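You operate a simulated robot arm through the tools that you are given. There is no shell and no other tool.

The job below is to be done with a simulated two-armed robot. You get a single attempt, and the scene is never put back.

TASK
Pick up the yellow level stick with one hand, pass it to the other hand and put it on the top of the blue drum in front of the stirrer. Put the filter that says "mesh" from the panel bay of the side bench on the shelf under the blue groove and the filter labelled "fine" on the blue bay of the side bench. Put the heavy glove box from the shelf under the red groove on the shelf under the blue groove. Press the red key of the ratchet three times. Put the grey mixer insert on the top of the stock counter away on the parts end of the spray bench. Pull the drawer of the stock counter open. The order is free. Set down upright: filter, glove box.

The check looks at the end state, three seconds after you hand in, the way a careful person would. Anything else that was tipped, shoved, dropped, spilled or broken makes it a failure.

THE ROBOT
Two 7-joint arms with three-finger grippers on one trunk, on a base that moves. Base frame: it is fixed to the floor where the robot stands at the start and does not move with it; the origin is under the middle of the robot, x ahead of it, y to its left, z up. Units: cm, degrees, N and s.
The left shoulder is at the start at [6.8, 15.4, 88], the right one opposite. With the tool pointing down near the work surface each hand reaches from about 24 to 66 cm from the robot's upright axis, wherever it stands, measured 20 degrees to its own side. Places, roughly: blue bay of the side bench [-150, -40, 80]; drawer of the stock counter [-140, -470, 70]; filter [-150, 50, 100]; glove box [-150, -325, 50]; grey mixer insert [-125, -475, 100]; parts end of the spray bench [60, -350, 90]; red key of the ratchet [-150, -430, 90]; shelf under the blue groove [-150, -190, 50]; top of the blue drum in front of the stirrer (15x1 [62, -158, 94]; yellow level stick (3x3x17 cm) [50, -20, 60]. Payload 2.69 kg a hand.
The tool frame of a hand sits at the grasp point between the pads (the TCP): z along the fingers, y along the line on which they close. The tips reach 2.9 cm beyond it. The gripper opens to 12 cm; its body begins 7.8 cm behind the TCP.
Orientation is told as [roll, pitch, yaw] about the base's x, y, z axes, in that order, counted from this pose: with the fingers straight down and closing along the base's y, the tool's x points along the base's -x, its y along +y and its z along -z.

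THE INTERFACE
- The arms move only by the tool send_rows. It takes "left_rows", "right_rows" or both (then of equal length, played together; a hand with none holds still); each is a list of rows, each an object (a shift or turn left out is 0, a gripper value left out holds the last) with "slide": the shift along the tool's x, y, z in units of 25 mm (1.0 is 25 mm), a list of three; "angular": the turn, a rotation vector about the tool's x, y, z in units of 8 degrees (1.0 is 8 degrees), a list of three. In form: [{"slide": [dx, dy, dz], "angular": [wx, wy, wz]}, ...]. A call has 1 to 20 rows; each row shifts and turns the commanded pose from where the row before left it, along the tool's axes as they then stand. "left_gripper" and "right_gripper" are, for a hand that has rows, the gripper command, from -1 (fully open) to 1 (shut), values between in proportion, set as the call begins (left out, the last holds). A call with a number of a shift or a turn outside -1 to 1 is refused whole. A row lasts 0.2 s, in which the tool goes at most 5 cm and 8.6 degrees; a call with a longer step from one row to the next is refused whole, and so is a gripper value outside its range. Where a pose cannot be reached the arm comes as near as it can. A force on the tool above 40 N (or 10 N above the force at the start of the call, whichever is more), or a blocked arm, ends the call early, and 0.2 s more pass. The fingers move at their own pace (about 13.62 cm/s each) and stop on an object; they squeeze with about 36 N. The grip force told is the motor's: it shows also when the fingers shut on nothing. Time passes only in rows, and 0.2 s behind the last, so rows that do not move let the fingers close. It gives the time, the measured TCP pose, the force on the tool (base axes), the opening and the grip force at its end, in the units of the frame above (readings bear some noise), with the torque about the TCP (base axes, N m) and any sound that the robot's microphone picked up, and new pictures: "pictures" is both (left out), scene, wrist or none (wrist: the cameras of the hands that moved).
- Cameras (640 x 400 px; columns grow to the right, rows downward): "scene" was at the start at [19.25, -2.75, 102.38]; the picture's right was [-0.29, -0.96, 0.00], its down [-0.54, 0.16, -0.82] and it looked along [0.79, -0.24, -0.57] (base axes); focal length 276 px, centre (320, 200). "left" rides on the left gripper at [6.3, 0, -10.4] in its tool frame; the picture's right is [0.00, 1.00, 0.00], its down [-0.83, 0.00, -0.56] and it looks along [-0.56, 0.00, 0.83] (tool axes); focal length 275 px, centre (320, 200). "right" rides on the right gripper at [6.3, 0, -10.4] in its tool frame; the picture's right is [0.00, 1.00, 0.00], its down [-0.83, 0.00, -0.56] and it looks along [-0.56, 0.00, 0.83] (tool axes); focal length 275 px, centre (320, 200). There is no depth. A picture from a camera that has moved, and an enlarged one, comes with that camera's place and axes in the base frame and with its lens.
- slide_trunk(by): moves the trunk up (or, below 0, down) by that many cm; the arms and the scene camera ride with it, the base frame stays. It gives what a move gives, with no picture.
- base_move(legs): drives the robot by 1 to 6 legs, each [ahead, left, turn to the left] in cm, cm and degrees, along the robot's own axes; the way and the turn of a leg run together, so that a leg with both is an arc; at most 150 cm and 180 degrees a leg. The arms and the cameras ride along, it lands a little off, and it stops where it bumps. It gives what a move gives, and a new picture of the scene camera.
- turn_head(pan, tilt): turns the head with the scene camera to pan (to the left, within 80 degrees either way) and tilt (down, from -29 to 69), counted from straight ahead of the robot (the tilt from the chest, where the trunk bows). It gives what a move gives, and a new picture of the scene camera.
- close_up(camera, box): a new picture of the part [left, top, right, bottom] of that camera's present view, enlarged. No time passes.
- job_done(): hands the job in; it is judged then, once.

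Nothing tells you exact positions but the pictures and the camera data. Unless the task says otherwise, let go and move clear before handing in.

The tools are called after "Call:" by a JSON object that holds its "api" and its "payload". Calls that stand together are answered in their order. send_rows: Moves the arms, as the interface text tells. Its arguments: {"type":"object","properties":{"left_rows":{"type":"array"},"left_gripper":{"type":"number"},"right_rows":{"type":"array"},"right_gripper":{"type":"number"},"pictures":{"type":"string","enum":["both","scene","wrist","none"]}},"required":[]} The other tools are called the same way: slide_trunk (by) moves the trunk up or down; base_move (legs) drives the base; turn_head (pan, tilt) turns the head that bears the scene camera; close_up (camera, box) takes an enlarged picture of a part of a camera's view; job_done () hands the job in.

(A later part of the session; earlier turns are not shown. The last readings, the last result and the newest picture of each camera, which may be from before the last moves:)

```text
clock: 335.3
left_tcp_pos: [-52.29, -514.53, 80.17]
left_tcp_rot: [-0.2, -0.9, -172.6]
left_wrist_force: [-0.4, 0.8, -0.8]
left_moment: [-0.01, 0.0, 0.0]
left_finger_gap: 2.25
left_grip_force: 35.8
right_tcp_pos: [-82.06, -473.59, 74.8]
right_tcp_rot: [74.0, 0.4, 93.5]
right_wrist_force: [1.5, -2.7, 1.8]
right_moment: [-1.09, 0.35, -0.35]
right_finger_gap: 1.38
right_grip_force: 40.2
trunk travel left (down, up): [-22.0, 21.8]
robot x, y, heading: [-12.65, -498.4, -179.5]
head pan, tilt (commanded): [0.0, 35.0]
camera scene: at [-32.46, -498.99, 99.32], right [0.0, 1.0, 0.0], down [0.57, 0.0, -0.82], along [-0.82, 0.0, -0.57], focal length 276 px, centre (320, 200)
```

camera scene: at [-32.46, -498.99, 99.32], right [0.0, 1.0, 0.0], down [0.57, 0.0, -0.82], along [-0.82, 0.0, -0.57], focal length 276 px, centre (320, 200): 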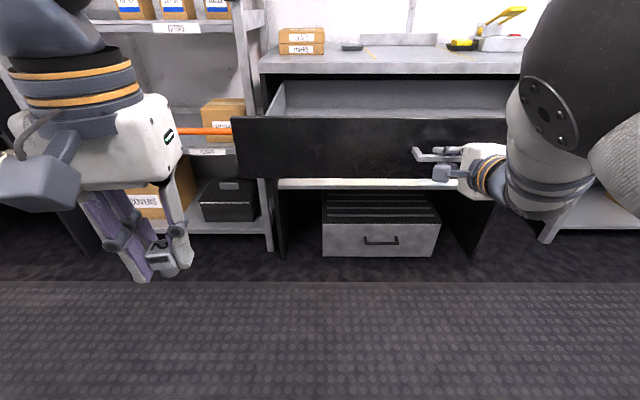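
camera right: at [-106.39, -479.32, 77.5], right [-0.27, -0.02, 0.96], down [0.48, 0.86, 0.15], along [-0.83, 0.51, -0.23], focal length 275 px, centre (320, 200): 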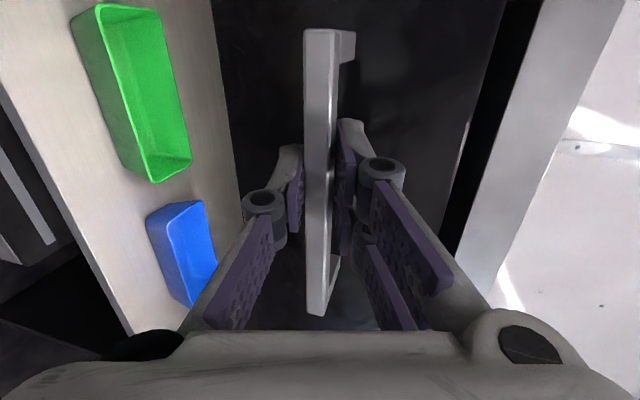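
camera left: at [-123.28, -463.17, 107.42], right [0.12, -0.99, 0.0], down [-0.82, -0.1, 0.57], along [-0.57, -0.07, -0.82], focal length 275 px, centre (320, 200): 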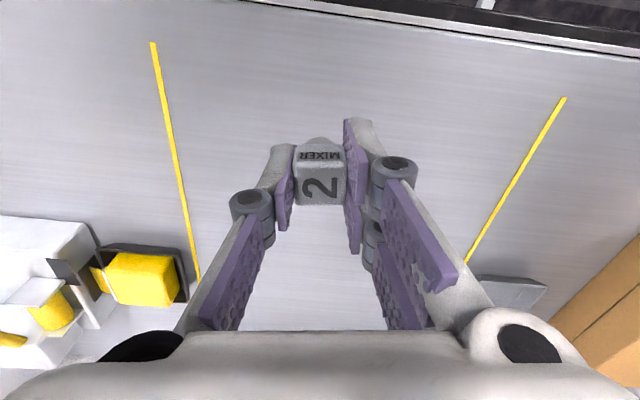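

The drawer is open ~35 cm — well open. Releasing the handle and backing away.

Call:
{"api": "send_rows", "payload": {"right_rows": [{}, {}, {}], "right_gripper": 0, "pictures": "wrist"}}

Call:
{"api": "base_move", "payload": {"legs": [[-14, 0, 0]]}}

```text
clock: 336.1
left_tcp_pos: [-52.21, -514.53, 80.17]
left_tcp_rot: [-0.2, -0.9, -172.7]
left_wrist_force: [0.4, 0.4, -0.6]
left_moment: [0.01, 0.0, -0.03]
left_finger_gap: 2.24
left_grip_force: 36.5
right_tcp_pos: [-82.21, -473.58, 74.72]
right_tcp_rot: [74.0, 0.3, 93.4]
right_wrist_force: [0.2, -0.1, 0.2]
right_moment: [-0.01, 0.01, -0.01]
right_finger_gap: 6.02
right_grip_force: 0.0
trunk travel left (down, up): [-22.0, 21.8]
robot x, y, heading: [-12.94, -498.83, -179.9]
head pan, tilt (commanded): [0.0, 35.0]
camera right: at [-71.74, -479.32, 77.47], right [-0.27, -0.02, 0.96], down [0.48, 0.86, 0.15], along [-0.83, 0.51, -0.23], focal length 275 px, centre (320, 200)
```

right: 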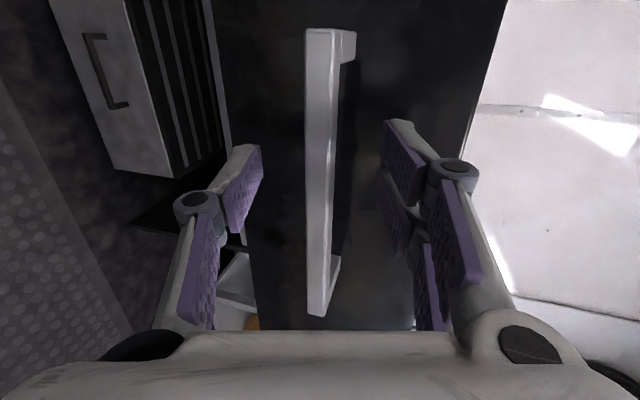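

```text
clock: 337.5
left_tcp_pos: [-38.59, -514.54, 80.24]
left_tcp_rot: [-0.2, -1.0, -172.8]
left_wrist_force: [0.0, -0.1, -0.9]
left_moment: [0.0, 0.02, 0.02]
left_finger_gap: 2.3
left_grip_force: 36.2
right_tcp_pos: [-68.43, -473.55, 74.55]
right_tcp_rot: [74.1, 0.3, 93.5]
right_wrist_force: [1.2, -0.7, -0.1]
right_moment: [0.0, -0.02, -0.02]
right_finger_gap: 5.99
right_grip_force: 0.1
trunk travel left (down, up): [-22.0, 21.8]
robot x, y, heading: [1.32, -498.58, -179.8]
head pan, tilt (commanded): [0.0, 35.0]
camera scene: at [-18.76, -498.94, 99.32], right [0.0, 1.0, 0.0], down [0.57, 0.0, -0.82], along [-0.82, 0.0, -0.57], focal length 276 px, centre (320, 200)
```

scene: 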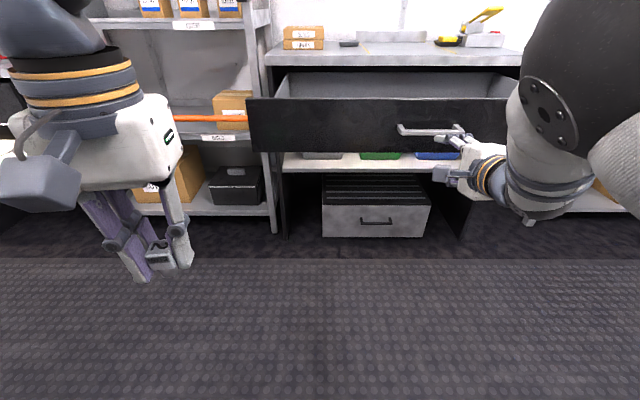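

The drawer is open. Folding the right hand back to neutral before turning toward the spray bench.

Call:
{"api": "send_rows", "payload": {"right_rows": [{"angular": [0, 0, -1], "slide": [0, 0, -0.8]}, {"angular": [0, 0, -1], "slide": [0, 0, -0.8]}, {"angular": [0, 0, -1], "slide": [0, 0, -0.8]}, {"angular": [0, 0, -1], "slide": [0, 0, -0.8]}, {"angular": [0, 0, -1], "slide": [0, 0, -0.8]}, {"angular": [0, 0, -1], "slide": [0, 0, -0.8]}, {"angular": [0, 0, -1], "slide": [0, 0, -0.8]}, {"angular": [0, 0, -1], "slide": [0, 0, -0.8]}, {"angular": [0, 0, -1]}, {"angular": [0, 0, -1]}, {"angular": [0, 0, -1]}, {"angular": [0, 0.9, 0]}, {"angular": [0, 0.9, 0]}, {"angular": [0, 0.9, 0]}, {"angular": [0, 0.9, 0]}, {"angular": [0, 0.9, 0]}, {"angular": [0, 0.9, 0]}, {"angular": [0, 0.9, 0]}, {"angular": [0, 0.9, 0]}, {"angular": [0, 0.9, 0]}], "pictures": "scene"}}

Call:
{"api": "turn_head", "payload": {"pan": 70, "tilt": 20}}

Call:
{"api": "turn_head", "payload": {"pan": -75, "tilt": 20}}

```text
clock: 341.7
left_tcp_pos: [-38.65, -514.36, 80.16]
left_tcp_rot: [-0.2, -0.9, -172.8]
left_wrist_force: [-0.3, 0.2, -1.1]
left_moment: [0.02, 0.0, -0.01]
left_finger_gap: 2.24
left_grip_force: 36.4
right_tcp_pos: [-55.25, -467.53, 74.53]
right_tcp_rot: [2.2, -9.1, -177.5]
right_wrist_force: [-0.5, -0.1, -0.2]
right_moment: [0.02, 0.0, -0.02]
right_finger_gap: 5.98
right_grip_force: 0.1
right hand out of reach, approached as far as the arm can: row 5, 6, 7, 8, 12, 13, 14, 15
trunk travel left (down, up): [-22.0, 21.8]
robot x, y, heading: [0.97, -498.61, -179.8]
head pan, tilt (commanded): [0.0, 35.0]
camera scene: at [-18.81, -498.93, 99.31], right [0.0, 1.0, 0.0], down [0.57, 0.0, -0.82], along [-0.82, 0.0, -0.57], focal length 276 px, centre (320, 200)
```

scene: 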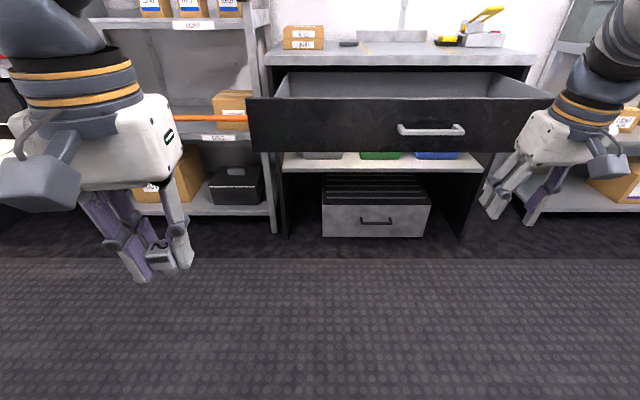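

```text
clock: 343.1
left_tcp_pos: [-38.62, -514.45, 80.03]
left_tcp_rot: [-0.2, -1.0, -172.7]
left_wrist_force: [-0.1, 0.2, -0.6]
left_moment: [-0.01, -0.03, 0.01]
left_finger_gap: 2.26
left_grip_force: 35.6
right_tcp_pos: [-55.21, -467.61, 74.47]
right_tcp_rot: [2.3, -9.3, -177.5]
right_wrist_force: [0.6, 0.0, 0.1]
right_moment: [0.02, 0.02, -0.01]
right_finger_gap: 5.99
right_grip_force: 0.0
trunk travel left (down, up): [-22.0, 21.8]
robot x, y, heading: [0.98, -498.75, -179.6]
head pan, tilt (commanded): [70.0, 20.0]
camera scene: at [-13.15, -507.66, 101.7], right [-0.94, 0.34, 0.0], down [0.12, 0.32, -0.94], along [-0.32, -0.88, -0.34], focal length 276 px, centre (320, 200)
```

scene: 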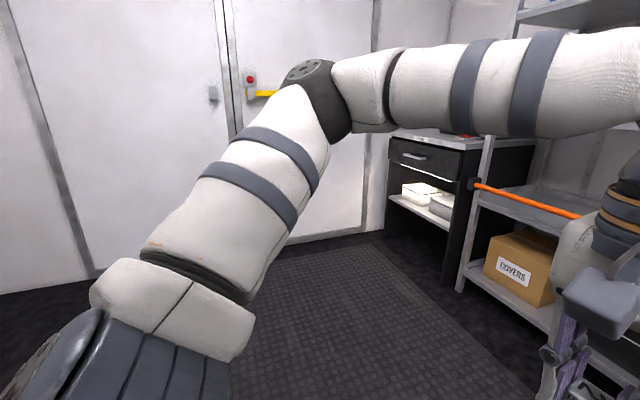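

```text
clock: 345.4
left_tcp_pos: [-38.55, -514.46, 80.13]
left_tcp_rot: [-0.2, -1.0, -172.7]
left_wrist_force: [-0.7, -0.2, -0.9]
left_moment: [-0.02, 0.0, 0.03]
left_finger_gap: 2.25
left_grip_force: 35.8
right_tcp_pos: [-55.26, -467.62, 74.36]
right_tcp_rot: [2.3, -9.4, -177.4]
right_wrist_force: [0.7, 0.0, 0.0]
right_moment: [0.0, 0.02, -0.02]
right_finger_gap: 5.97
right_grip_force: 0.0
trunk travel left (down, up): [-22.0, 21.8]
robot x, y, heading: [1.06, -498.93, -179.7]
head pan, tilt (commanded): [-75.0, 20.0]
camera scene: at [-12.44, -489.92, 101.7], right [0.96, 0.26, 0.0], down [0.09, -0.33, -0.94], along [-0.25, 0.91, -0.34], focal length 276 px, centre (320, 200)
```

scene: 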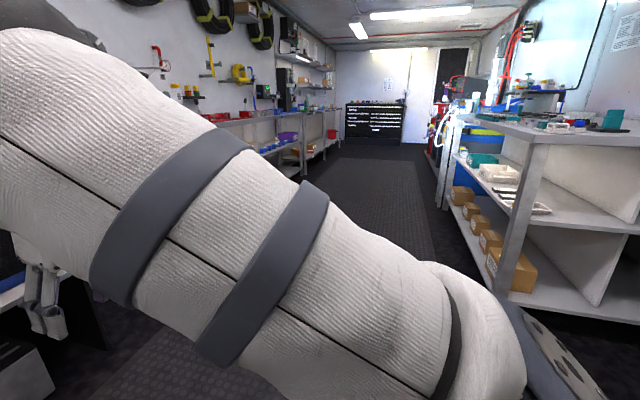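

The spray bench's near end corner is around [34, -366, 88]. Turning here in the open area, then backing and moving along to face its parts end.

Call:
{"api": "base_move", "payload": {"legs": [[0, 0, 180], [-34, 0, 0]]}}

Call:
{"api": "slide_trunk", "payload": {"by": 18}}

Call:
{"api": "turn_head", "payload": {"pan": 30, "tilt": 25}}

```text
clock: 354.8
left_tcp_pos: [7.86, -483.1, 80.16]
left_tcp_rot: [-0.1, -0.8, 5.5]
left_wrist_force: [0.3, -0.6, -0.1]
left_moment: [0.01, -0.03, -0.02]
left_finger_gap: 2.28
left_grip_force: 35.4
right_tcp_pos: [22.81, -530.6, 74.26]
right_tcp_rot: [2.4, -9.2, 0.7]
right_wrist_force: [-0.5, 0.4, 0.0]
right_moment: [-0.02, -0.02, 0.03]
right_finger_gap: 5.99
right_grip_force: 0.1
trunk travel left (down, up): [-22.0, 21.8]
robot x, y, heading: [-32.36, -497.68, -1.5]
head pan, tilt (commanded): [-75.0, 20.0]
camera scene: at [-18.69, -507.28, 101.71], right [-0.97, -0.23, 0.0], down [-0.08, 0.33, -0.94], along [0.22, -0.91, -0.34], focal length 276 px, centre (320, 200)
```

scene: 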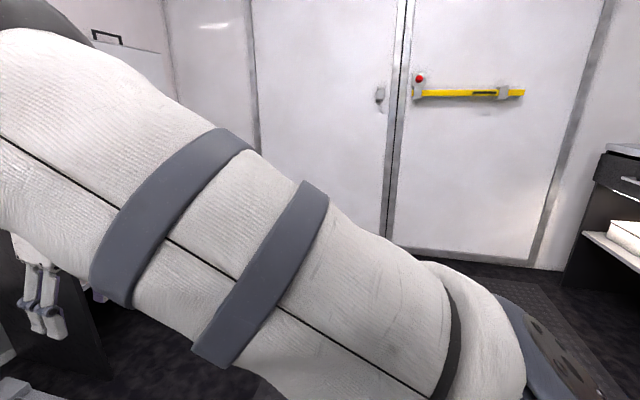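

```text
clock: 356.8
left_tcp_pos: [7.87, -483.11, 98.0]
left_tcp_rot: [-0.2, -0.9, 5.4]
left_wrist_force: [0.5, 0.2, -0.6]
left_moment: [0.01, -0.01, 0.0]
left_finger_gap: 2.29
left_grip_force: 36.0
right_tcp_pos: [22.92, -530.57, 92.34]
right_tcp_rot: [2.2, -9.0, 0.7]
right_wrist_force: [-0.3, 0.3, -0.1]
right_moment: [0.0, -0.02, 0.0]
right_finger_gap: 6.0
right_grip_force: 0.0
trunk travel left (down, up): [-40.0, 3.8]
robot x, y, heading: [-32.22, -497.56, -1.8]
head pan, tilt (commanded): [-75.0, 20.0]
```

```text
clock: 358.6
left_tcp_pos: [7.89, -483.2, 98.21]
left_tcp_rot: [-0.2, -0.9, 5.6]
left_wrist_force: [0.4, -0.1, -0.1]
left_moment: [0.02, 0.0, 0.0]
left_finger_gap: 2.28
left_grip_force: 36.6
right_tcp_pos: [22.97, -530.54, 92.29]
right_tcp_rot: [2.4, -9.2, 0.7]
right_wrist_force: [-0.1, 0.4, 0.1]
right_moment: [-0.05, -0.01, 0.0]
right_finger_gap: 6.0
right_grip_force: 0.0
trunk travel left (down, up): [-40.0, 3.8]
robot x, y, heading: [-32.38, -498.08, -1.7]
head pan, tilt (commanded): [30.0, 25.0]
camera scene: at [-19.45, -493.66, 120.22], right [0.47, -0.88, 0.0], down [-0.37, -0.2, -0.91], along [0.8, 0.43, -0.42], focal length 276 px, centre (320, 200)
```

scene: 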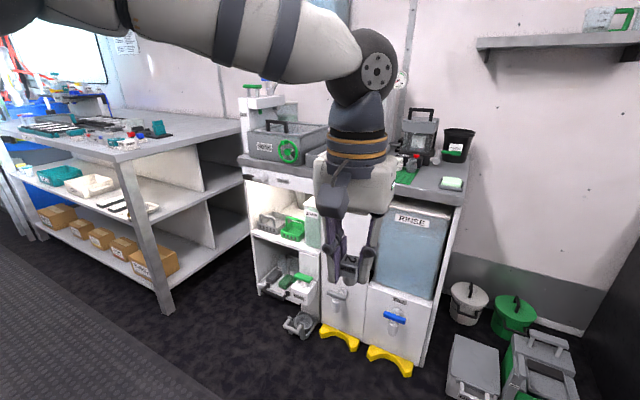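

The spray bench end is at left. Driving left to face it.

Call:
{"api": "base_move", "payload": {"legs": [[0, 143, 1.7]]}}

Call:
{"api": "turn_head", "payload": {"pan": 0, "tilt": 25}}

```text
clock: 369.7
left_tcp_pos: [5.31, -338.72, 98.08]
left_tcp_rot: [-0.1, -0.9, 9.8]
left_wrist_force: [-0.1, -0.7, -0.5]
left_moment: [0.0, -0.02, 0.03]
left_finger_gap: 2.27
left_grip_force: 36.0
right_tcp_pos: [23.99, -384.91, 92.34]
right_tcp_rot: [2.3, -9.2, 5.0]
right_wrist_force: [0.8, 0.2, 0.3]
right_moment: [-0.01, -0.02, -0.01]
right_finger_gap: 5.99
right_grip_force: 0.1
trunk travel left (down, up): [-40.0, 3.8]
robot x, y, heading: [-33.46, -356.3, 2.8]
head pan, tilt (commanded): [30.0, 25.0]
camera scene: at [-21.03, -351.24, 120.22], right [0.54, -0.84, 0.0], down [-0.36, -0.23, -0.91], along [0.76, 0.49, -0.42], focal length 276 px, centre (320, 200)
```

scene: 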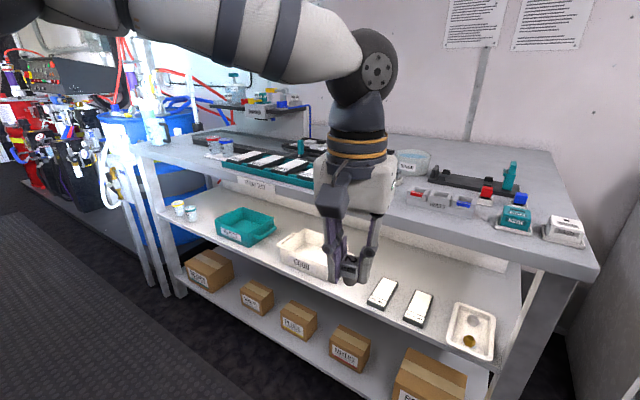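

```text
clock: 370.6
left_tcp_pos: [5.42, -338.71, 98.13]
left_tcp_rot: [-0.2, -0.9, 9.8]
left_wrist_force: [-0.3, -0.4, -0.8]
left_moment: [0.0, 0.0, 0.02]
left_finger_gap: 2.27
left_grip_force: 36.3
right_tcp_pos: [24.03, -384.91, 92.34]
right_tcp_rot: [2.3, -9.1, 5.0]
right_wrist_force: [0.3, 0.1, -0.3]
right_moment: [-0.03, 0.01, 0.0]
right_finger_gap: 5.96
right_grip_force: 0.1
trunk travel left (down, up): [-40.0, 3.8]
robot x, y, heading: [-33.77, -356.13, 2.6]
head pan, tilt (commanded): [0.0, 25.0]
camera scene: at [-19.59, -355.79, 120.22], right [0.05, -1.0, 0.0], down [-0.42, -0.02, -0.91], along [0.91, 0.04, -0.42], focal length 276 px, centre (320, 200)
```

scene: 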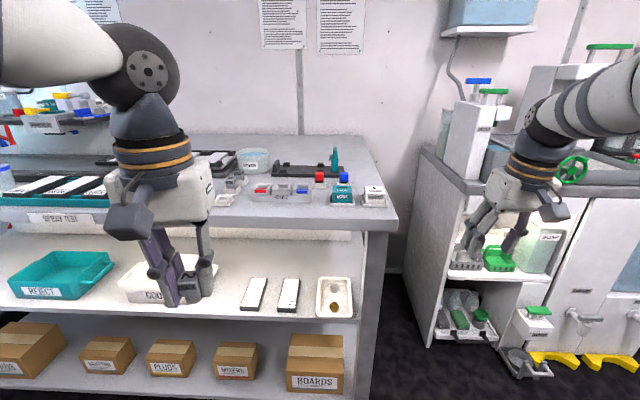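

Call:
{"api": "close_up", "payload": {"camera": "scene", "box": [210, 130, 410, 240]}}

Call:
{"api": "close_up", "payload": {"camera": "scene", "box": [0, 130, 210, 240]}}

```text
3.20 times, centred on (310, 185) of scene
camera zoom: at [-19.59, -355.79, 120.22], right [0.05, -1.0, 0.0], down [-0.42, -0.02, -0.91], along [0.91, 0.04, -0.42], focal length 884 px, centre (352, 248)
```

zoom: 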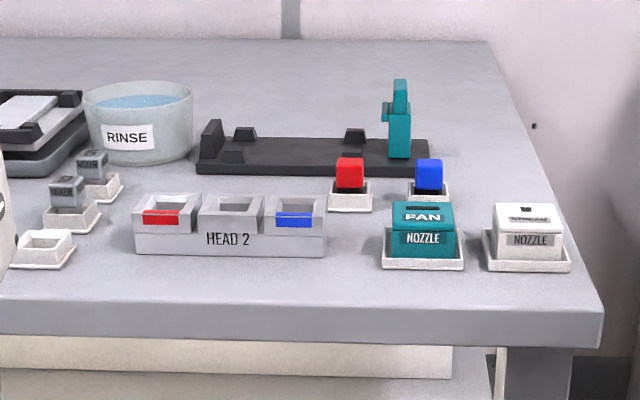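

```text
3.05 times, centred on (105, 185) of scene
camera zoom: at [-19.59, -355.79, 120.22], right [0.05, -1.0, 0.0], down [-0.42, -0.02, -0.91], along [0.91, 0.04, -0.42], focal length 841 px, centre (975, 246)
```

zoom: 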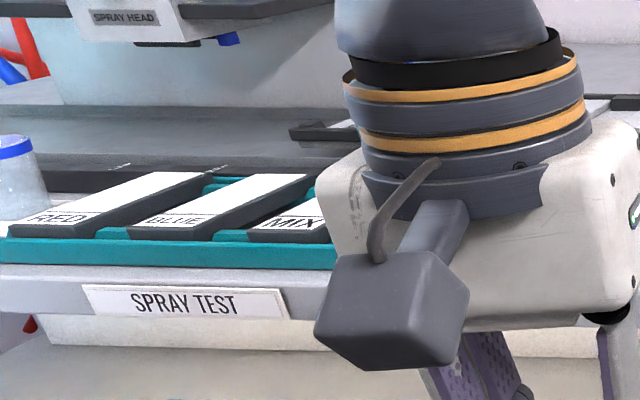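

I see white holders for the grey mixer inserts: two hold grey inserts and the front one (near [49, -326]) is empty — that's where it belongs. First retract the right hand and raise both hands.

Call:
{"api": "send_rows", "payload": {"right_rows": [{"slide": [0.8, 0, -0.7]}, {"slide": [0.8, 0, -0.7]}, {"slide": [0.8, 0, -0.7]}, {"slide": [0.8, 0, -0.7]}, {"slide": [0.8, 0, -0.7]}, {"slide": [0.8, 0, -0.7]}, {"slide": [0.8, 0, -0.7]}], "left_rows": [{"slide": [0, 0, -0.6]}, {"slide": [0, 0, -0.6]}, {"slide": [0, 0, -0.6]}, {"slide": [0, 0, -0.6]}, {"slide": [0, 0, -0.5]}, {}, {}], "pictures": "none"}}

Call:
{"api": "base_move", "payload": {"legs": [[0, 22, -2.7]]}}

Call:
{"api": "turn_head", "payload": {"pan": -10, "tilt": 30}}

```text
clock: 372.2
left_tcp_pos: [5.23, -338.68, 105.36]
left_tcp_rot: [-0.2, -0.8, 9.8]
left_wrist_force: [-1.4, 0.2, -0.7]
left_moment: [-0.03, -0.03, 0.05]
left_finger_gap: 2.3
left_grip_force: 35.9
right_tcp_pos: [8.08, -386.66, 102.59]
right_tcp_rot: [2.4, -9.4, 5.1]
right_wrist_force: [0.2, -0.3, -0.3]
right_moment: [-0.01, 0.0, 0.01]
right_finger_gap: 6.03
right_grip_force: 0.0
trunk travel left (down, up): [-40.0, 3.8]
robot x, y, heading: [-33.14, -356.55, 2.8]
head pan, tilt (commanded): [0.0, 25.0]
```

```text
clock: 374.5
left_tcp_pos: [5.76, -318.8, 105.54]
left_tcp_rot: [-0.1, -0.8, 6.7]
left_wrist_force: [0.3, 0.0, -1.1]
left_moment: [-0.01, 0.01, 0.0]
left_finger_gap: 2.28
left_grip_force: 35.9
right_tcp_pos: [5.93, -366.97, 102.53]
right_tcp_rot: [2.3, -9.3, 1.9]
right_wrist_force: [-0.6, -0.3, 0.9]
right_moment: [-0.03, 0.0, 0.02]
right_finger_gap: 5.99
right_grip_force: 0.2
trunk travel left (down, up): [-40.0, 3.8]
robot x, y, heading: [-33.88, -334.16, -0.3]
head pan, tilt (commanded): [0.0, 25.0]
camera scene: at [-20.01, -334.52, 120.22], right [-0.01, -1.0, 0.0], down [-0.42, 0.0, -0.91], along [0.91, -0.01, -0.42], focal length 276 px, centre (320, 200)
```

scene: 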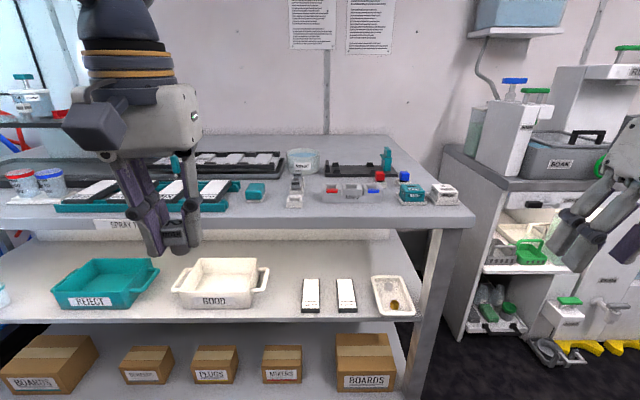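

```text
clock: 375.3
left_tcp_pos: [5.67, -318.8, 105.43]
left_tcp_rot: [-0.2, -0.8, 6.6]
left_wrist_force: [0.7, 0.1, -0.7]
left_moment: [-0.03, -0.02, 0.0]
left_finger_gap: 2.28
left_grip_force: 36.7
right_tcp_pos: [6.1, -366.93, 102.6]
right_tcp_rot: [2.3, -9.2, 1.9]
right_wrist_force: [-1.5, 0.5, 0.5]
right_moment: [-0.01, 0.02, 0.01]
right_finger_gap: 5.98
right_grip_force: 0.1
trunk travel left (down, up): [-40.0, 3.8]
robot x, y, heading: [-33.79, -333.94, -0.5]
head pan, tilt (commanded): [-10.0, 30.0]
camera scene: at [-20.32, -336.12, 119.42], right [-0.18, -0.98, 0.0], down [-0.49, 0.09, -0.87], along [0.85, -0.16, -0.5], focal length 276 px, centre (320, 200)
```

scene: 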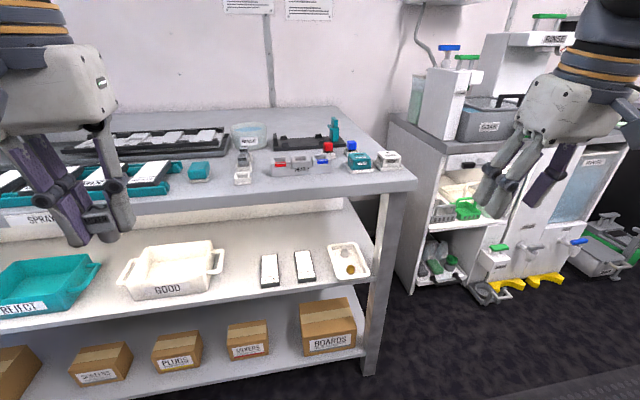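

Call:
{"api": "close_up", "payload": {"camera": "scene", "box": [180, 115, 320, 200]}}

Call:
{"api": "close_up", "payload": {"camera": "scene", "box": [225, 145, 265, 190]}}

Call:
{"api": "close_up", "payload": {"camera": "scene", "box": [260, 115, 420, 200]}}

```text
4.57 times, centred on (250, 158) of scene
camera zoom: at [-20.32, -336.12, 119.42], right [-0.18, -0.98, 0.0], down [-0.49, 0.09, -0.87], along [0.85, -0.16, -0.5], focal length 1262 px, centre (640, 394)
```

zoom: 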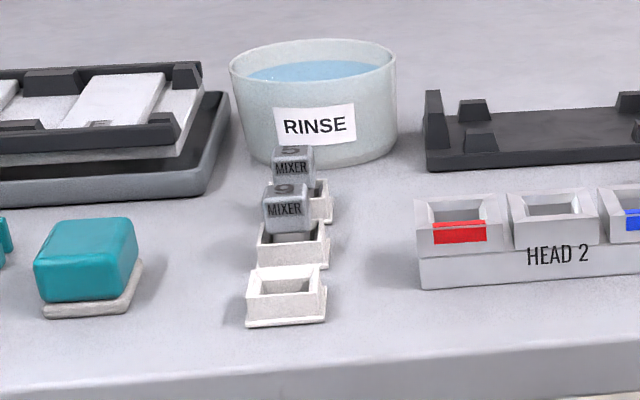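

```text
8.89 times, centred on (245, 168) of scene
camera zoom: at [-20.32, -336.12, 119.42], right [-0.18, -0.98, 0.0], down [-0.49, 0.09, -0.87], along [0.85, -0.16, -0.5], focal length 2454 px, centre (987, 489)
```

zoom: 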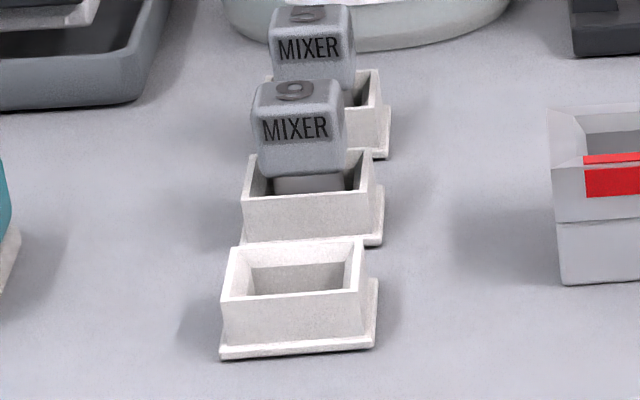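

```text
4.00 times, centred on (340, 158) of scene
camera zoom: at [-20.32, -336.12, 119.42], right [-0.18, -0.98, 0.0], down [-0.49, 0.09, -0.87], along [0.85, -0.16, -0.5], focal length 1104 px, centre (240, 370)
```

zoom: 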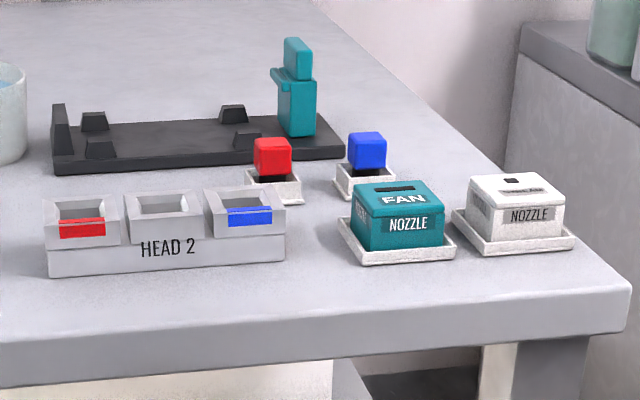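

The empty white holder is at about [42.4, -329, 91] (bench z≈90). I'll tuck the right hand inward and drive closer so the left hand is near it.

Call:
{"api": "send_rows", "payload": {"right_rows": [{"slide": [0, 0.8, -0.3]}, {"slide": [0, 0.8, -0.3]}, {"slide": [0, 0.8, -0.3]}, {"slide": [0, 0.8, -0.3]}], "pictures": "none"}}

Call:
{"api": "base_move", "payload": {"legs": [[0, -9, 0.5], [22, 0, 0]]}}

```text
clock: 376.3
left_tcp_pos: [5.84, -318.78, 105.54]
left_tcp_rot: [-0.3, -0.9, 6.8]
left_wrist_force: [-0.8, -0.2, -0.3]
left_moment: [0.01, -0.01, 0.0]
left_finger_gap: 2.28
left_grip_force: 35.5
right_tcp_pos: [8.52, -362.4, 105.3]
right_tcp_rot: [3.4, -8.4, 1.1]
right_wrist_force: [-0.4, 0.2, 0.4]
right_moment: [0.02, -0.02, 0.01]
right_finger_gap: 6.01
right_grip_force: 0.0
right hand out of reach, approached as far as the arm can: row 2, 3, 4
trunk travel left (down, up): [-40.0, 3.8]
robot x, y, heading: [-34.27, -334.35, -0.4]
head pan, tilt (commanded): [-10.0, 30.0]
```

```text
clock: 378.9
left_tcp_pos: [27.45, -327.45, 105.27]
left_tcp_rot: [-0.2, -0.8, 7.3]
left_wrist_force: [0.7, 0.0, -0.6]
left_moment: [-0.01, 0.03, 0.01]
left_finger_gap: 2.27
left_grip_force: 36.0
right_tcp_pos: [30.51, -370.79, 105.52]
right_tcp_rot: [3.1, -8.7, 2.0]
right_wrist_force: [-0.3, -1.5, 0.8]
right_moment: [0.0, -0.02, -0.01]
right_finger_gap: 6.0
right_grip_force: 0.1
trunk travel left (down, up): [-40.0, 3.8]
robot x, y, heading: [-12.53, -343.14, 0.2]
head pan, tilt (commanded): [-10.0, 30.0]
camera scene: at [1.79, -344.32, 120.33], right [-0.09, -1.0, 0.0], down [-0.41, 0.04, -0.91], along [0.91, -0.08, -0.41], focal length 276 px, centre (320, 200)
```

scene: 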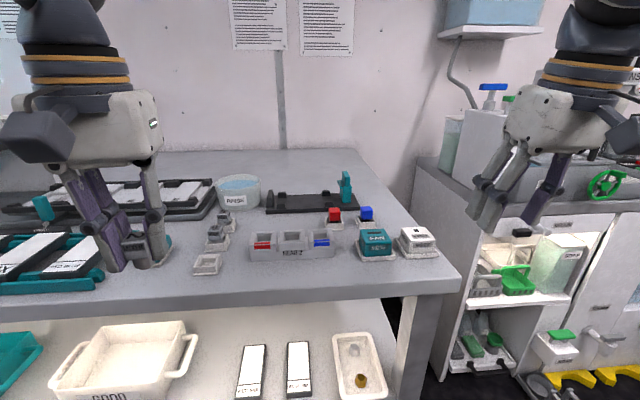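

Call:
{"api": "send_rows", "payload": {"left_rows": [{}], "pictures": "wrist"}}

Call:
{"api": "close_up", "payload": {"camera": "scene", "box": [170, 170, 290, 290]}}

```text
clock: 379.3
left_tcp_pos: [27.23, -327.49, 105.43]
left_tcp_rot: [-0.2, -0.9, 7.4]
left_wrist_force: [0.1, -0.1, -0.8]
left_moment: [0.02, 0.02, -0.02]
left_finger_gap: 2.29
left_grip_force: 36.6
right_tcp_pos: [30.5, -370.9, 105.48]
right_tcp_rot: [3.3, -8.7, 1.8]
right_wrist_force: [0.0, -0.8, 0.0]
right_moment: [0.02, -0.01, 0.0]
right_finger_gap: 6.0
right_grip_force: 0.1
trunk travel left (down, up): [-40.0, 3.8]
robot x, y, heading: [-12.62, -343.42, 0.1]
head pan, tilt (commanded): [-10.0, 30.0]
camera left: at [20.93, -328.32, 115.66], right [-0.12, 0.99, 0.0], down [0.82, 0.1, 0.57], along [0.57, 0.07, -0.82], focal length 275 px, centre (320, 200)
```

left: 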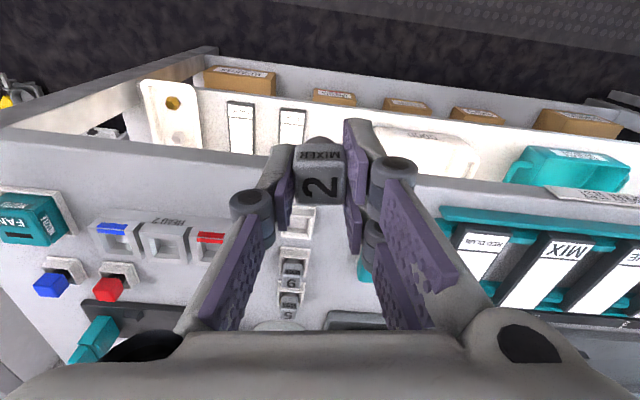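

```text
3.33 times, centred on (230, 230) of scene
camera zoom: at [1.7, -344.4, 120.29], right [-0.1, -1.0, 0.0], down [-0.41, 0.04, -0.91], along [0.9, -0.09, -0.42], focal length 920 px, centre (620, 100)
```

zoom: 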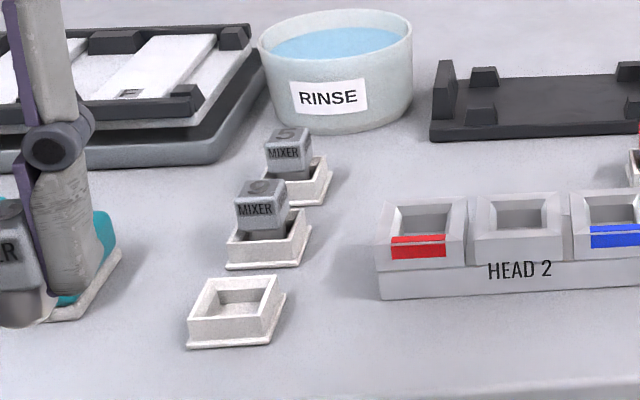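

Refined holder centre ≈[41.3, -328.5], rim ≈91.8. Rotating the hand to square and moving above the holder.

Call:
{"api": "send_rows", "payload": {"left_rows": [{"slide": [-0.9, -0.05, 0], "angular": [0, 0, 0.9]}, {"slide": [-0.95, -0.08, 0.1]}, {"slide": [-0.95, -0.08, 0.2]}, {"slide": [-0.95, -0.08, 0.3]}, {"slide": [-0.95, -0.07, 0.3]}, {"slide": [-0.9, -0.06, 0.4]}]}}

Call:
{"api": "close_up", "payload": {"camera": "left", "box": [220, 80, 420, 230]}}

Call:
{"api": "close_up", "payload": {"camera": "scene", "box": [150, 150, 310, 290]}}

```text
clock: 380.7
left_tcp_pos: [41.49, -328.31, 102.4]
left_tcp_rot: [0.0, -0.8, 0.0]
left_wrist_force: [0.8, -0.5, -1.3]
left_moment: [0.01, 0.01, -0.04]
left_finger_gap: 2.29
left_grip_force: 36.1
right_tcp_pos: [30.5, -370.9, 105.4]
right_tcp_rot: [3.3, -8.8, 2.0]
right_wrist_force: [-0.5, 0.7, 0.2]
right_moment: [-0.02, -0.03, 0.01]
right_finger_gap: 5.99
right_grip_force: 0.2
trunk travel left (down, up): [-40.0, 3.8]
robot x, y, heading: [-12.3, -342.96, 0.2]
head pan, tilt (commanded): [-10.0, 30.0]
camera scene: at [1.78, -344.45, 120.29], right [-0.1, -0.99, 0.0], down [-0.41, 0.04, -0.91], along [0.91, -0.09, -0.41], focal length 276 px, centre (320, 200)
camera left: at [35.16, -328.27, 112.66], right [0.0, 1.0, 0.0], down [0.82, 0.0, 0.57], along [0.57, 0.0, -0.82], focal length 275 px, centre (320, 200)
```

scene: 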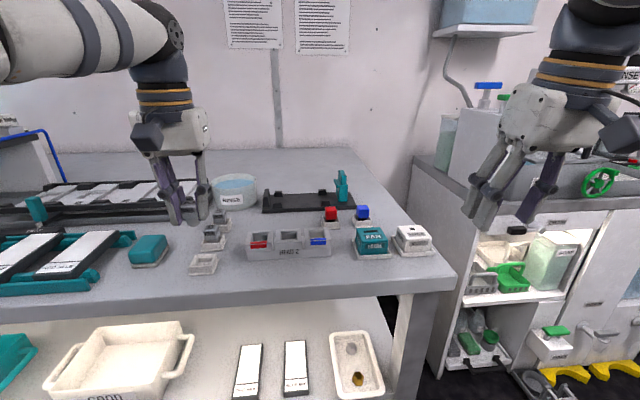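
left: 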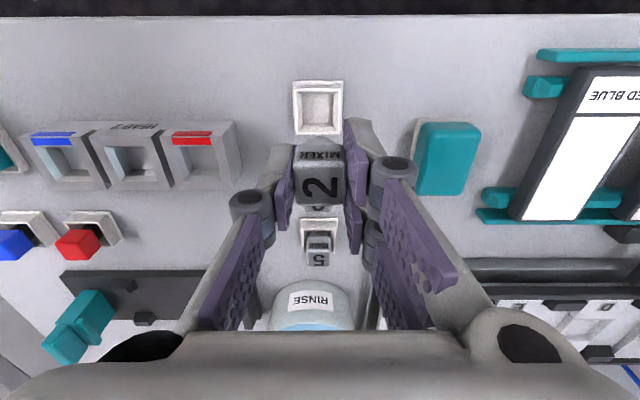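

```text
2.67 times, centred on (320, 155) of left
camera zoom: at [35.16, -328.27, 112.66], right [0.0, 1.0, 0.0], down [0.82, 0.0, 0.57], along [0.57, 0.0, -0.82], focal length 734 px, centre (320, 320)
```

zoom: 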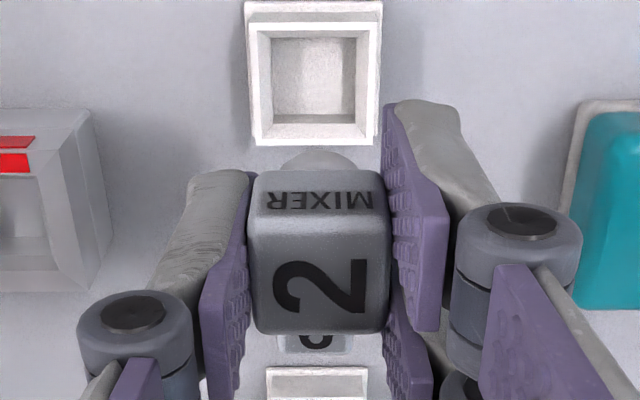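

```text
2.86 times, centred on (230, 220) of scene
camera zoom: at [1.78, -344.45, 120.29], right [-0.1, -0.99, 0.0], down [-0.41, 0.04, -0.91], along [0.91, -0.09, -0.41], focal length 789 px, centre (577, 143)
```

zoom: 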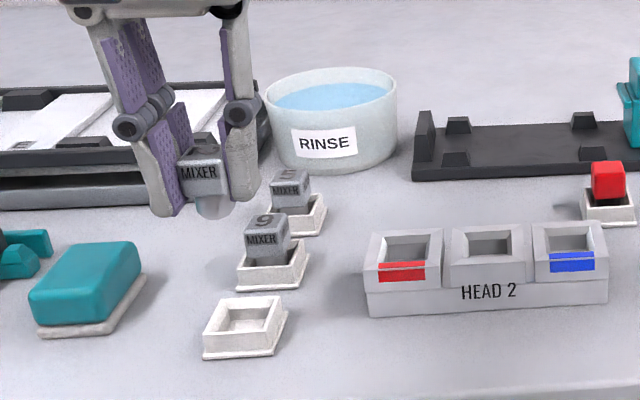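

Nearly centred; small correction and descend toward the holder.

Call:
{"api": "send_rows", "payload": {"left_rows": [{"slide": [-0.08, -0.07, 0.5]}, {"slide": [0, 0, 0.7]}, {"slide": [0, 0, 0.7]}, {"slide": [0, 0, 0.5]}]}}

Call:
{"api": "close_up", "payload": {"camera": "left", "box": [220, 80, 420, 230]}}

Call:
{"api": "close_up", "payload": {"camera": "scene", "box": [150, 180, 290, 290]}}

```text
clock: 381.7
left_tcp_pos: [41.68, -328.51, 96.6]
left_tcp_rot: [-0.2, -0.9, 0.1]
left_wrist_force: [0.6, 0.1, -0.3]
left_moment: [0.0, -0.02, -0.01]
left_finger_gap: 2.27
left_grip_force: 36.5
right_tcp_pos: [30.46, -371.0, 105.4]
right_tcp_rot: [3.3, -8.9, 2.0]
right_wrist_force: [-0.6, 0.1, 0.4]
right_moment: [0.0, 0.0, -0.06]
right_finger_gap: 5.96
right_grip_force: 0.0
trunk travel left (down, up): [-40.0, 3.8]
robot x, y, heading: [-12.1, -343.39, 0.5]
head pan, tilt (commanded): [-10.0, 30.0]
camera scene: at [1.72, -344.44, 120.32], right [-0.1, -0.99, 0.0], down [-0.41, 0.04, -0.91], along [0.91, -0.09, -0.41], focal length 276 px, centre (320, 200)
camera left: at [35.22, -328.56, 106.66], right [0.0, 1.0, 0.0], down [0.82, 0.0, 0.57], along [0.57, 0.0, -0.82], focal length 275 px, centre (320, 200)
```

scene: 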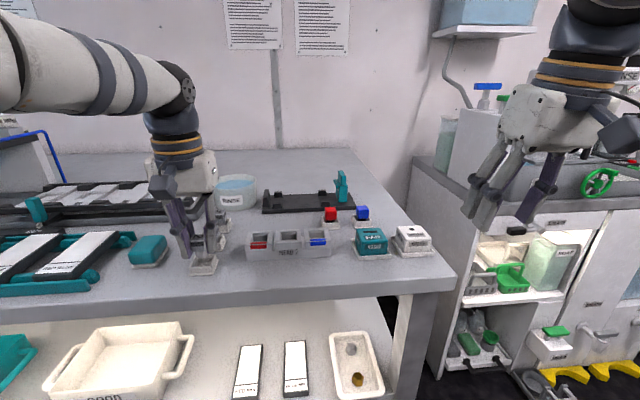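
left: 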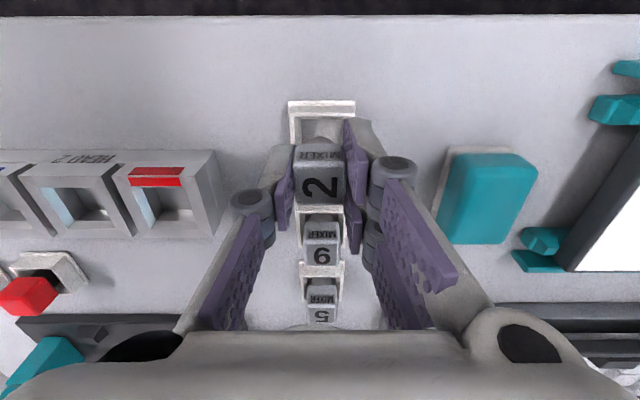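

```text
2.67 times, centred on (320, 155) of left
camera zoom: at [35.22, -328.56, 106.66], right [0.0, 1.0, 0.0], down [0.82, 0.0, 0.57], along [0.57, 0.0, -0.82], focal length 734 px, centre (320, 320)
```

zoom: 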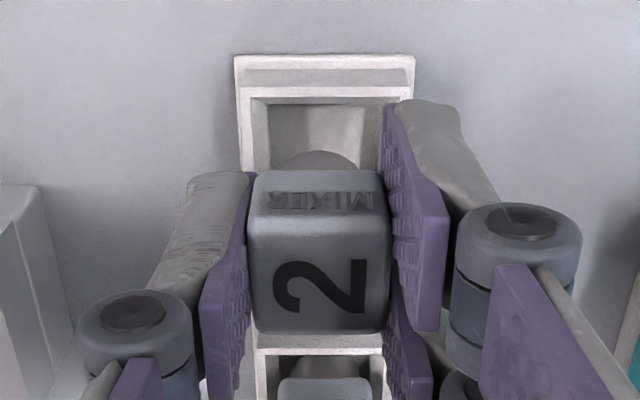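

```text
3.64 times, centred on (220, 235) of scene
camera zoom: at [1.72, -344.44, 120.32], right [-0.1, -0.99, 0.0], down [-0.41, 0.04, -0.91], along [0.91, -0.09, -0.41], focal length 1004 px, centre (684, 73)
```

zoom: 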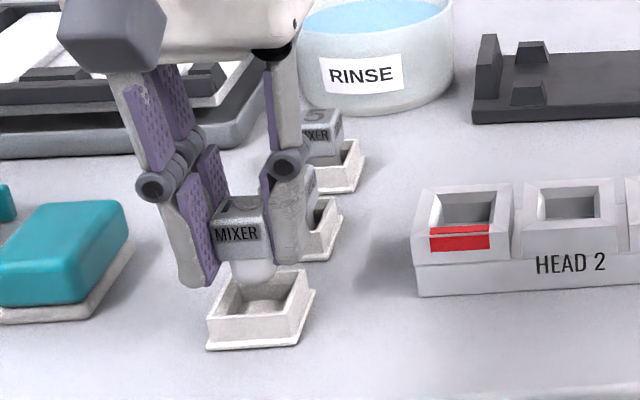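

Stem is right over the holder opening. Lowering gently with force feedback.

Call:
{"api": "send_rows", "payload": {"left_rows": [{"slide": [0, 0, 0.3]}, {"slide": [0, 0, 0.25]}], "pictures": "none"}}

Call:
{"api": "send_rows", "payload": {"left_rows": [{"slide": [0, 0, 0.15]}], "pictures": "none"}}

Call:
{"api": "send_rows", "payload": {"left_rows": [{"slide": [0, 0, 0.12]}]}}

Call:
{"api": "close_up", "payload": {"camera": "scene", "box": [150, 180, 290, 290]}}

```text
clock: 382.3
left_tcp_pos: [41.66, -328.64, 95.19]
left_tcp_rot: [-0.1, -1.0, 0.1]
left_wrist_force: [0.5, 0.1, -1.3]
left_moment: [0.0, 0.0, 0.0]
left_finger_gap: 2.27
left_grip_force: 36.2
right_tcp_pos: [30.46, -370.99, 105.54]
right_tcp_rot: [3.3, -8.8, 1.9]
right_wrist_force: [-0.2, 0.2, -1.0]
right_moment: [-0.03, 0.05, -0.01]
right_finger_gap: 6.02
right_grip_force: 0.0
trunk travel left (down, up): [-40.0, 3.8]
robot x, y, heading: [-12.37, -343.69, 0.3]
head pan, tilt (commanded): [-10.0, 30.0]
```

```text
clock: 382.7
left_tcp_pos: [41.67, -328.52, 94.65]
left_tcp_rot: [-0.1, -1.0, 0.1]
left_wrist_force: [0.4, -0.2, -0.3]
left_moment: [0.02, -0.02, -0.01]
left_finger_gap: 2.29
left_grip_force: 35.9
right_tcp_pos: [30.49, -370.95, 105.48]
right_tcp_rot: [3.2, -8.8, 1.8]
right_wrist_force: [0.4, 0.1, 0.3]
right_moment: [-0.02, 0.0, -0.02]
right_finger_gap: 5.98
right_grip_force: 0.0
trunk travel left (down, up): [-40.0, 3.8]
robot x, y, heading: [-12.43, -343.14, 0.2]
head pan, tilt (commanded): [-10.0, 30.0]
```

```text
clock: 383.1
left_tcp_pos: [41.6, -328.52, 94.46]
left_tcp_rot: [0.0, -1.1, 0.2]
left_wrist_force: [-0.3, -0.2, 6.5]
left_moment: [0.11, 0.17, 0.05]
left_finger_gap: 2.26
left_grip_force: 36.2
right_tcp_pos: [30.33, -370.95, 105.49]
right_tcp_rot: [3.3, -8.8, 1.9]
right_wrist_force: [-0.5, -0.3, 0.7]
right_moment: [-0.01, 0.0, -0.01]
right_finger_gap: 5.98
right_grip_force: 0.0
trunk travel left (down, up): [-40.0, 3.8]
robot x, y, heading: [-12.07, -343.11, 0.3]
head pan, tilt (commanded): [-10.0, 30.0]
camera scene: at [1.64, -344.47, 120.36], right [-0.1, -0.99, 0.0], down [-0.41, 0.04, -0.91], along [0.91, -0.09, -0.41], focal length 276 px, centre (320, 200)
camera left: at [35.19, -328.52, 104.72], right [0.0, 1.0, 0.0], down [0.82, 0.0, 0.57], along [0.57, 0.0, -0.82], focal length 275 px, centre (320, 200)
```

scene: 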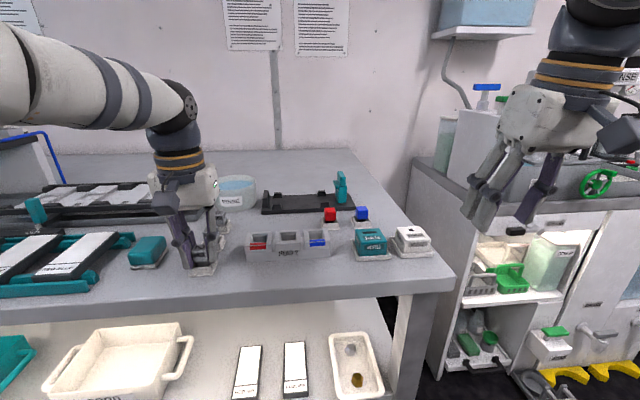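
left: 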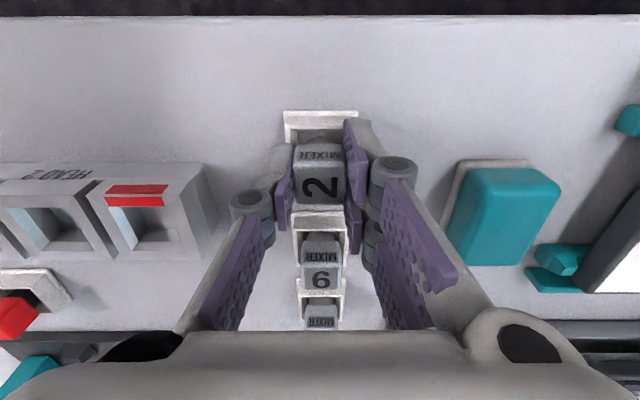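

```text
3.64 times, centred on (220, 235) of scene
camera zoom: at [1.64, -344.47, 120.36], right [-0.1, -0.99, 0.0], down [-0.41, 0.04, -0.91], along [0.91, -0.09, -0.41], focal length 1004 px, centre (684, 73)
```

zoom: 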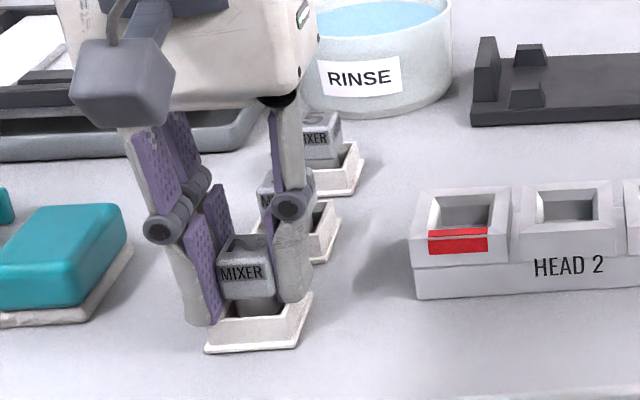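

Contact: the stem is inside the holder. Ease up 1 mm and open slightly to release.

Call:
{"api": "send_rows", "payload": {"left_rows": [{"slide": [0, 0, -0.06]}, {}], "left_gripper": 0.45, "pictures": "wrist"}}

Call:
{"api": "close_up", "payload": {"camera": "scene", "box": [150, 180, 290, 290]}}

```text
clock: 383.7
left_tcp_pos: [41.64, -328.43, 94.62]
left_tcp_rot: [0.0, -1.0, -0.1]
left_wrist_force: [-1.1, -1.1, 2.4]
left_moment: [-0.03, 0.12, 0.0]
left_finger_gap: 3.28
left_grip_force: 0.1
right_tcp_pos: [30.41, -371.03, 105.52]
right_tcp_rot: [3.3, -8.8, 1.9]
right_wrist_force: [0.8, 0.4, 0.3]
right_moment: [0.0, -0.02, 0.0]
right_finger_gap: 5.99
right_grip_force: 0.1
trunk travel left (down, up): [-40.0, 3.8]
robot x, y, heading: [-12.2, -343.2, 0.1]
head pan, tilt (commanded): [-10.0, 30.0]
camera left: at [35.24, -328.49, 104.71], right [0.0, 1.0, 0.0], down [0.82, 0.0, 0.57], along [0.57, 0.0, -0.82], focal length 275 px, centre (320, 200)
```

left: 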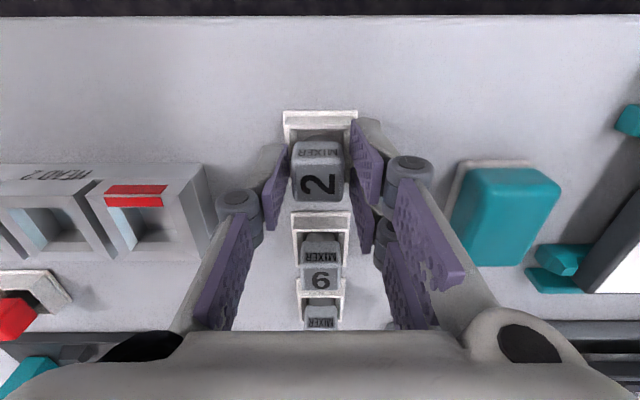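

```text
3.64 times, centred on (220, 235) of scene
camera zoom: at [1.69, -344.47, 120.33], right [-0.1, -0.99, 0.0], down [-0.41, 0.04, -0.91], along [0.91, -0.09, -0.41], focal length 1004 px, centre (684, 73)
```

zoom: 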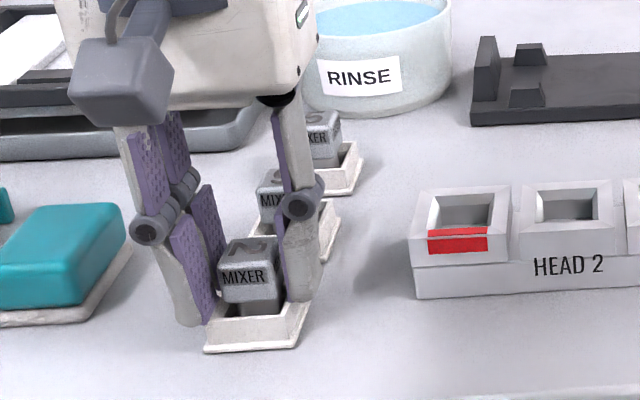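

The insert stands in its holder like its neighbours. Lifting the hand straight up.

Call:
{"api": "send_rows", "payload": {"left_rows": [{"slide": [0, 0, -0.2]}, {"slide": [0, 0, -0.3]}], "pictures": "none"}}

Call:
{"api": "send_rows", "payload": {"left_rows": [{"slide": [0, 0, -0.3]}, {"slide": [0, 0, -0.7]}, {"slide": [0, 0, -0.8]}, {"slide": [0, 0, -0.8]}, {"slide": [0.3, 0, -0.8]}], "left_gripper": 0.3}}

Call:
{"api": "close_up", "payload": {"camera": "scene", "box": [150, 180, 290, 290]}}

```text
clock: 384.3
left_tcp_pos: [41.78, -328.48, 95.75]
left_tcp_rot: [-0.1, -0.9, 0.0]
left_wrist_force: [-0.4, -0.1, -0.4]
left_moment: [0.0, 0.0, -0.01]
left_finger_gap: 3.3
left_grip_force: 0.1
right_tcp_pos: [30.51, -370.9, 105.46]
right_tcp_rot: [3.3, -8.9, 1.9]
right_wrist_force: [0.9, 0.3, -0.1]
right_moment: [0.02, 0.01, -0.02]
right_finger_gap: 6.0
right_grip_force: 0.1
trunk travel left (down, up): [-40.0, 3.8]
robot x, y, heading: [-12.1, -343.46, 0.3]
head pan, tilt (commanded): [-10.0, 30.0]
```

```text
clock: 385.5
left_tcp_pos: [40.8, -328.18, 104.46]
left_tcp_rot: [-0.1, -0.8, 0.1]
left_wrist_force: [0.1, -0.1, 0.3]
left_moment: [-0.02, -0.03, 0.0]
left_finger_gap: 4.22
left_grip_force: 0.0
right_tcp_pos: [30.31, -371.0, 105.57]
right_tcp_rot: [3.3, -8.9, 2.0]
right_wrist_force: [0.6, 0.3, 1.0]
right_moment: [0.03, 0.0, 0.02]
right_finger_gap: 6.02
right_grip_force: 0.1
trunk travel left (down, up): [-40.0, 3.8]
robot x, y, heading: [-12.18, -343.27, 0.2]
head pan, tilt (commanded): [-10.0, 30.0]
camera scene: at [1.66, -344.48, 120.36], right [-0.11, -0.99, 0.0], down [-0.41, 0.04, -0.91], along [0.91, -0.1, -0.41], focal length 276 px, centre (320, 200)
camera left: at [34.33, -328.24, 114.66], right [0.0, 1.0, 0.0], down [0.82, 0.0, 0.57], along [0.57, 0.0, -0.82], focal length 275 px, centre (320, 200)
```

scene: 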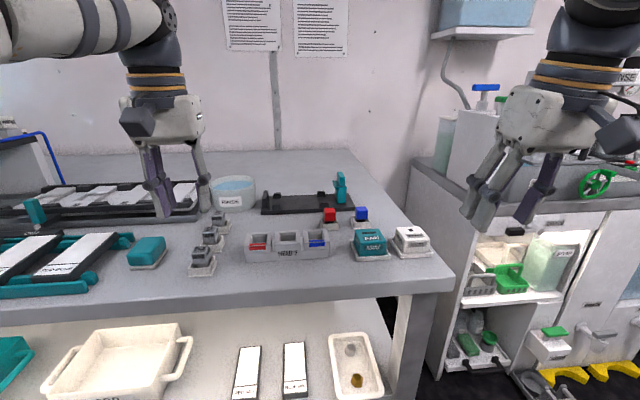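
left: 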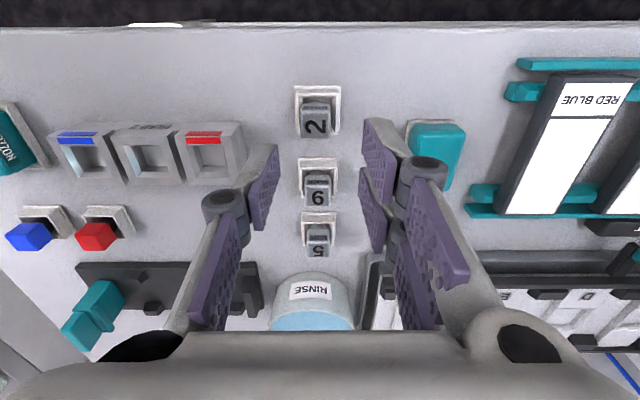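

```text
3.64 times, centred on (220, 235) of scene
camera zoom: at [1.66, -344.48, 120.36], right [-0.11, -0.99, 0.0], down [-0.41, 0.04, -0.91], along [0.91, -0.1, -0.41], focal length 1004 px, centre (684, 73)
```

zoom: 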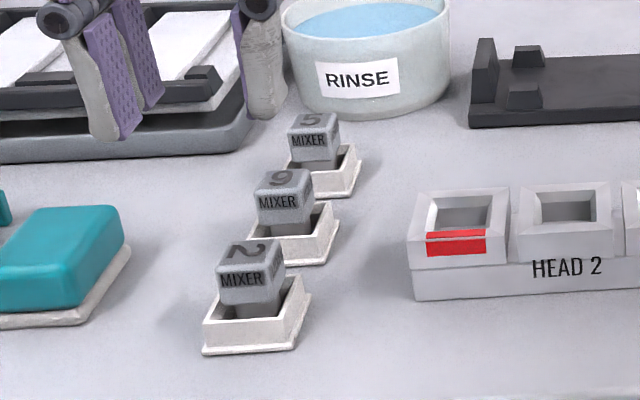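

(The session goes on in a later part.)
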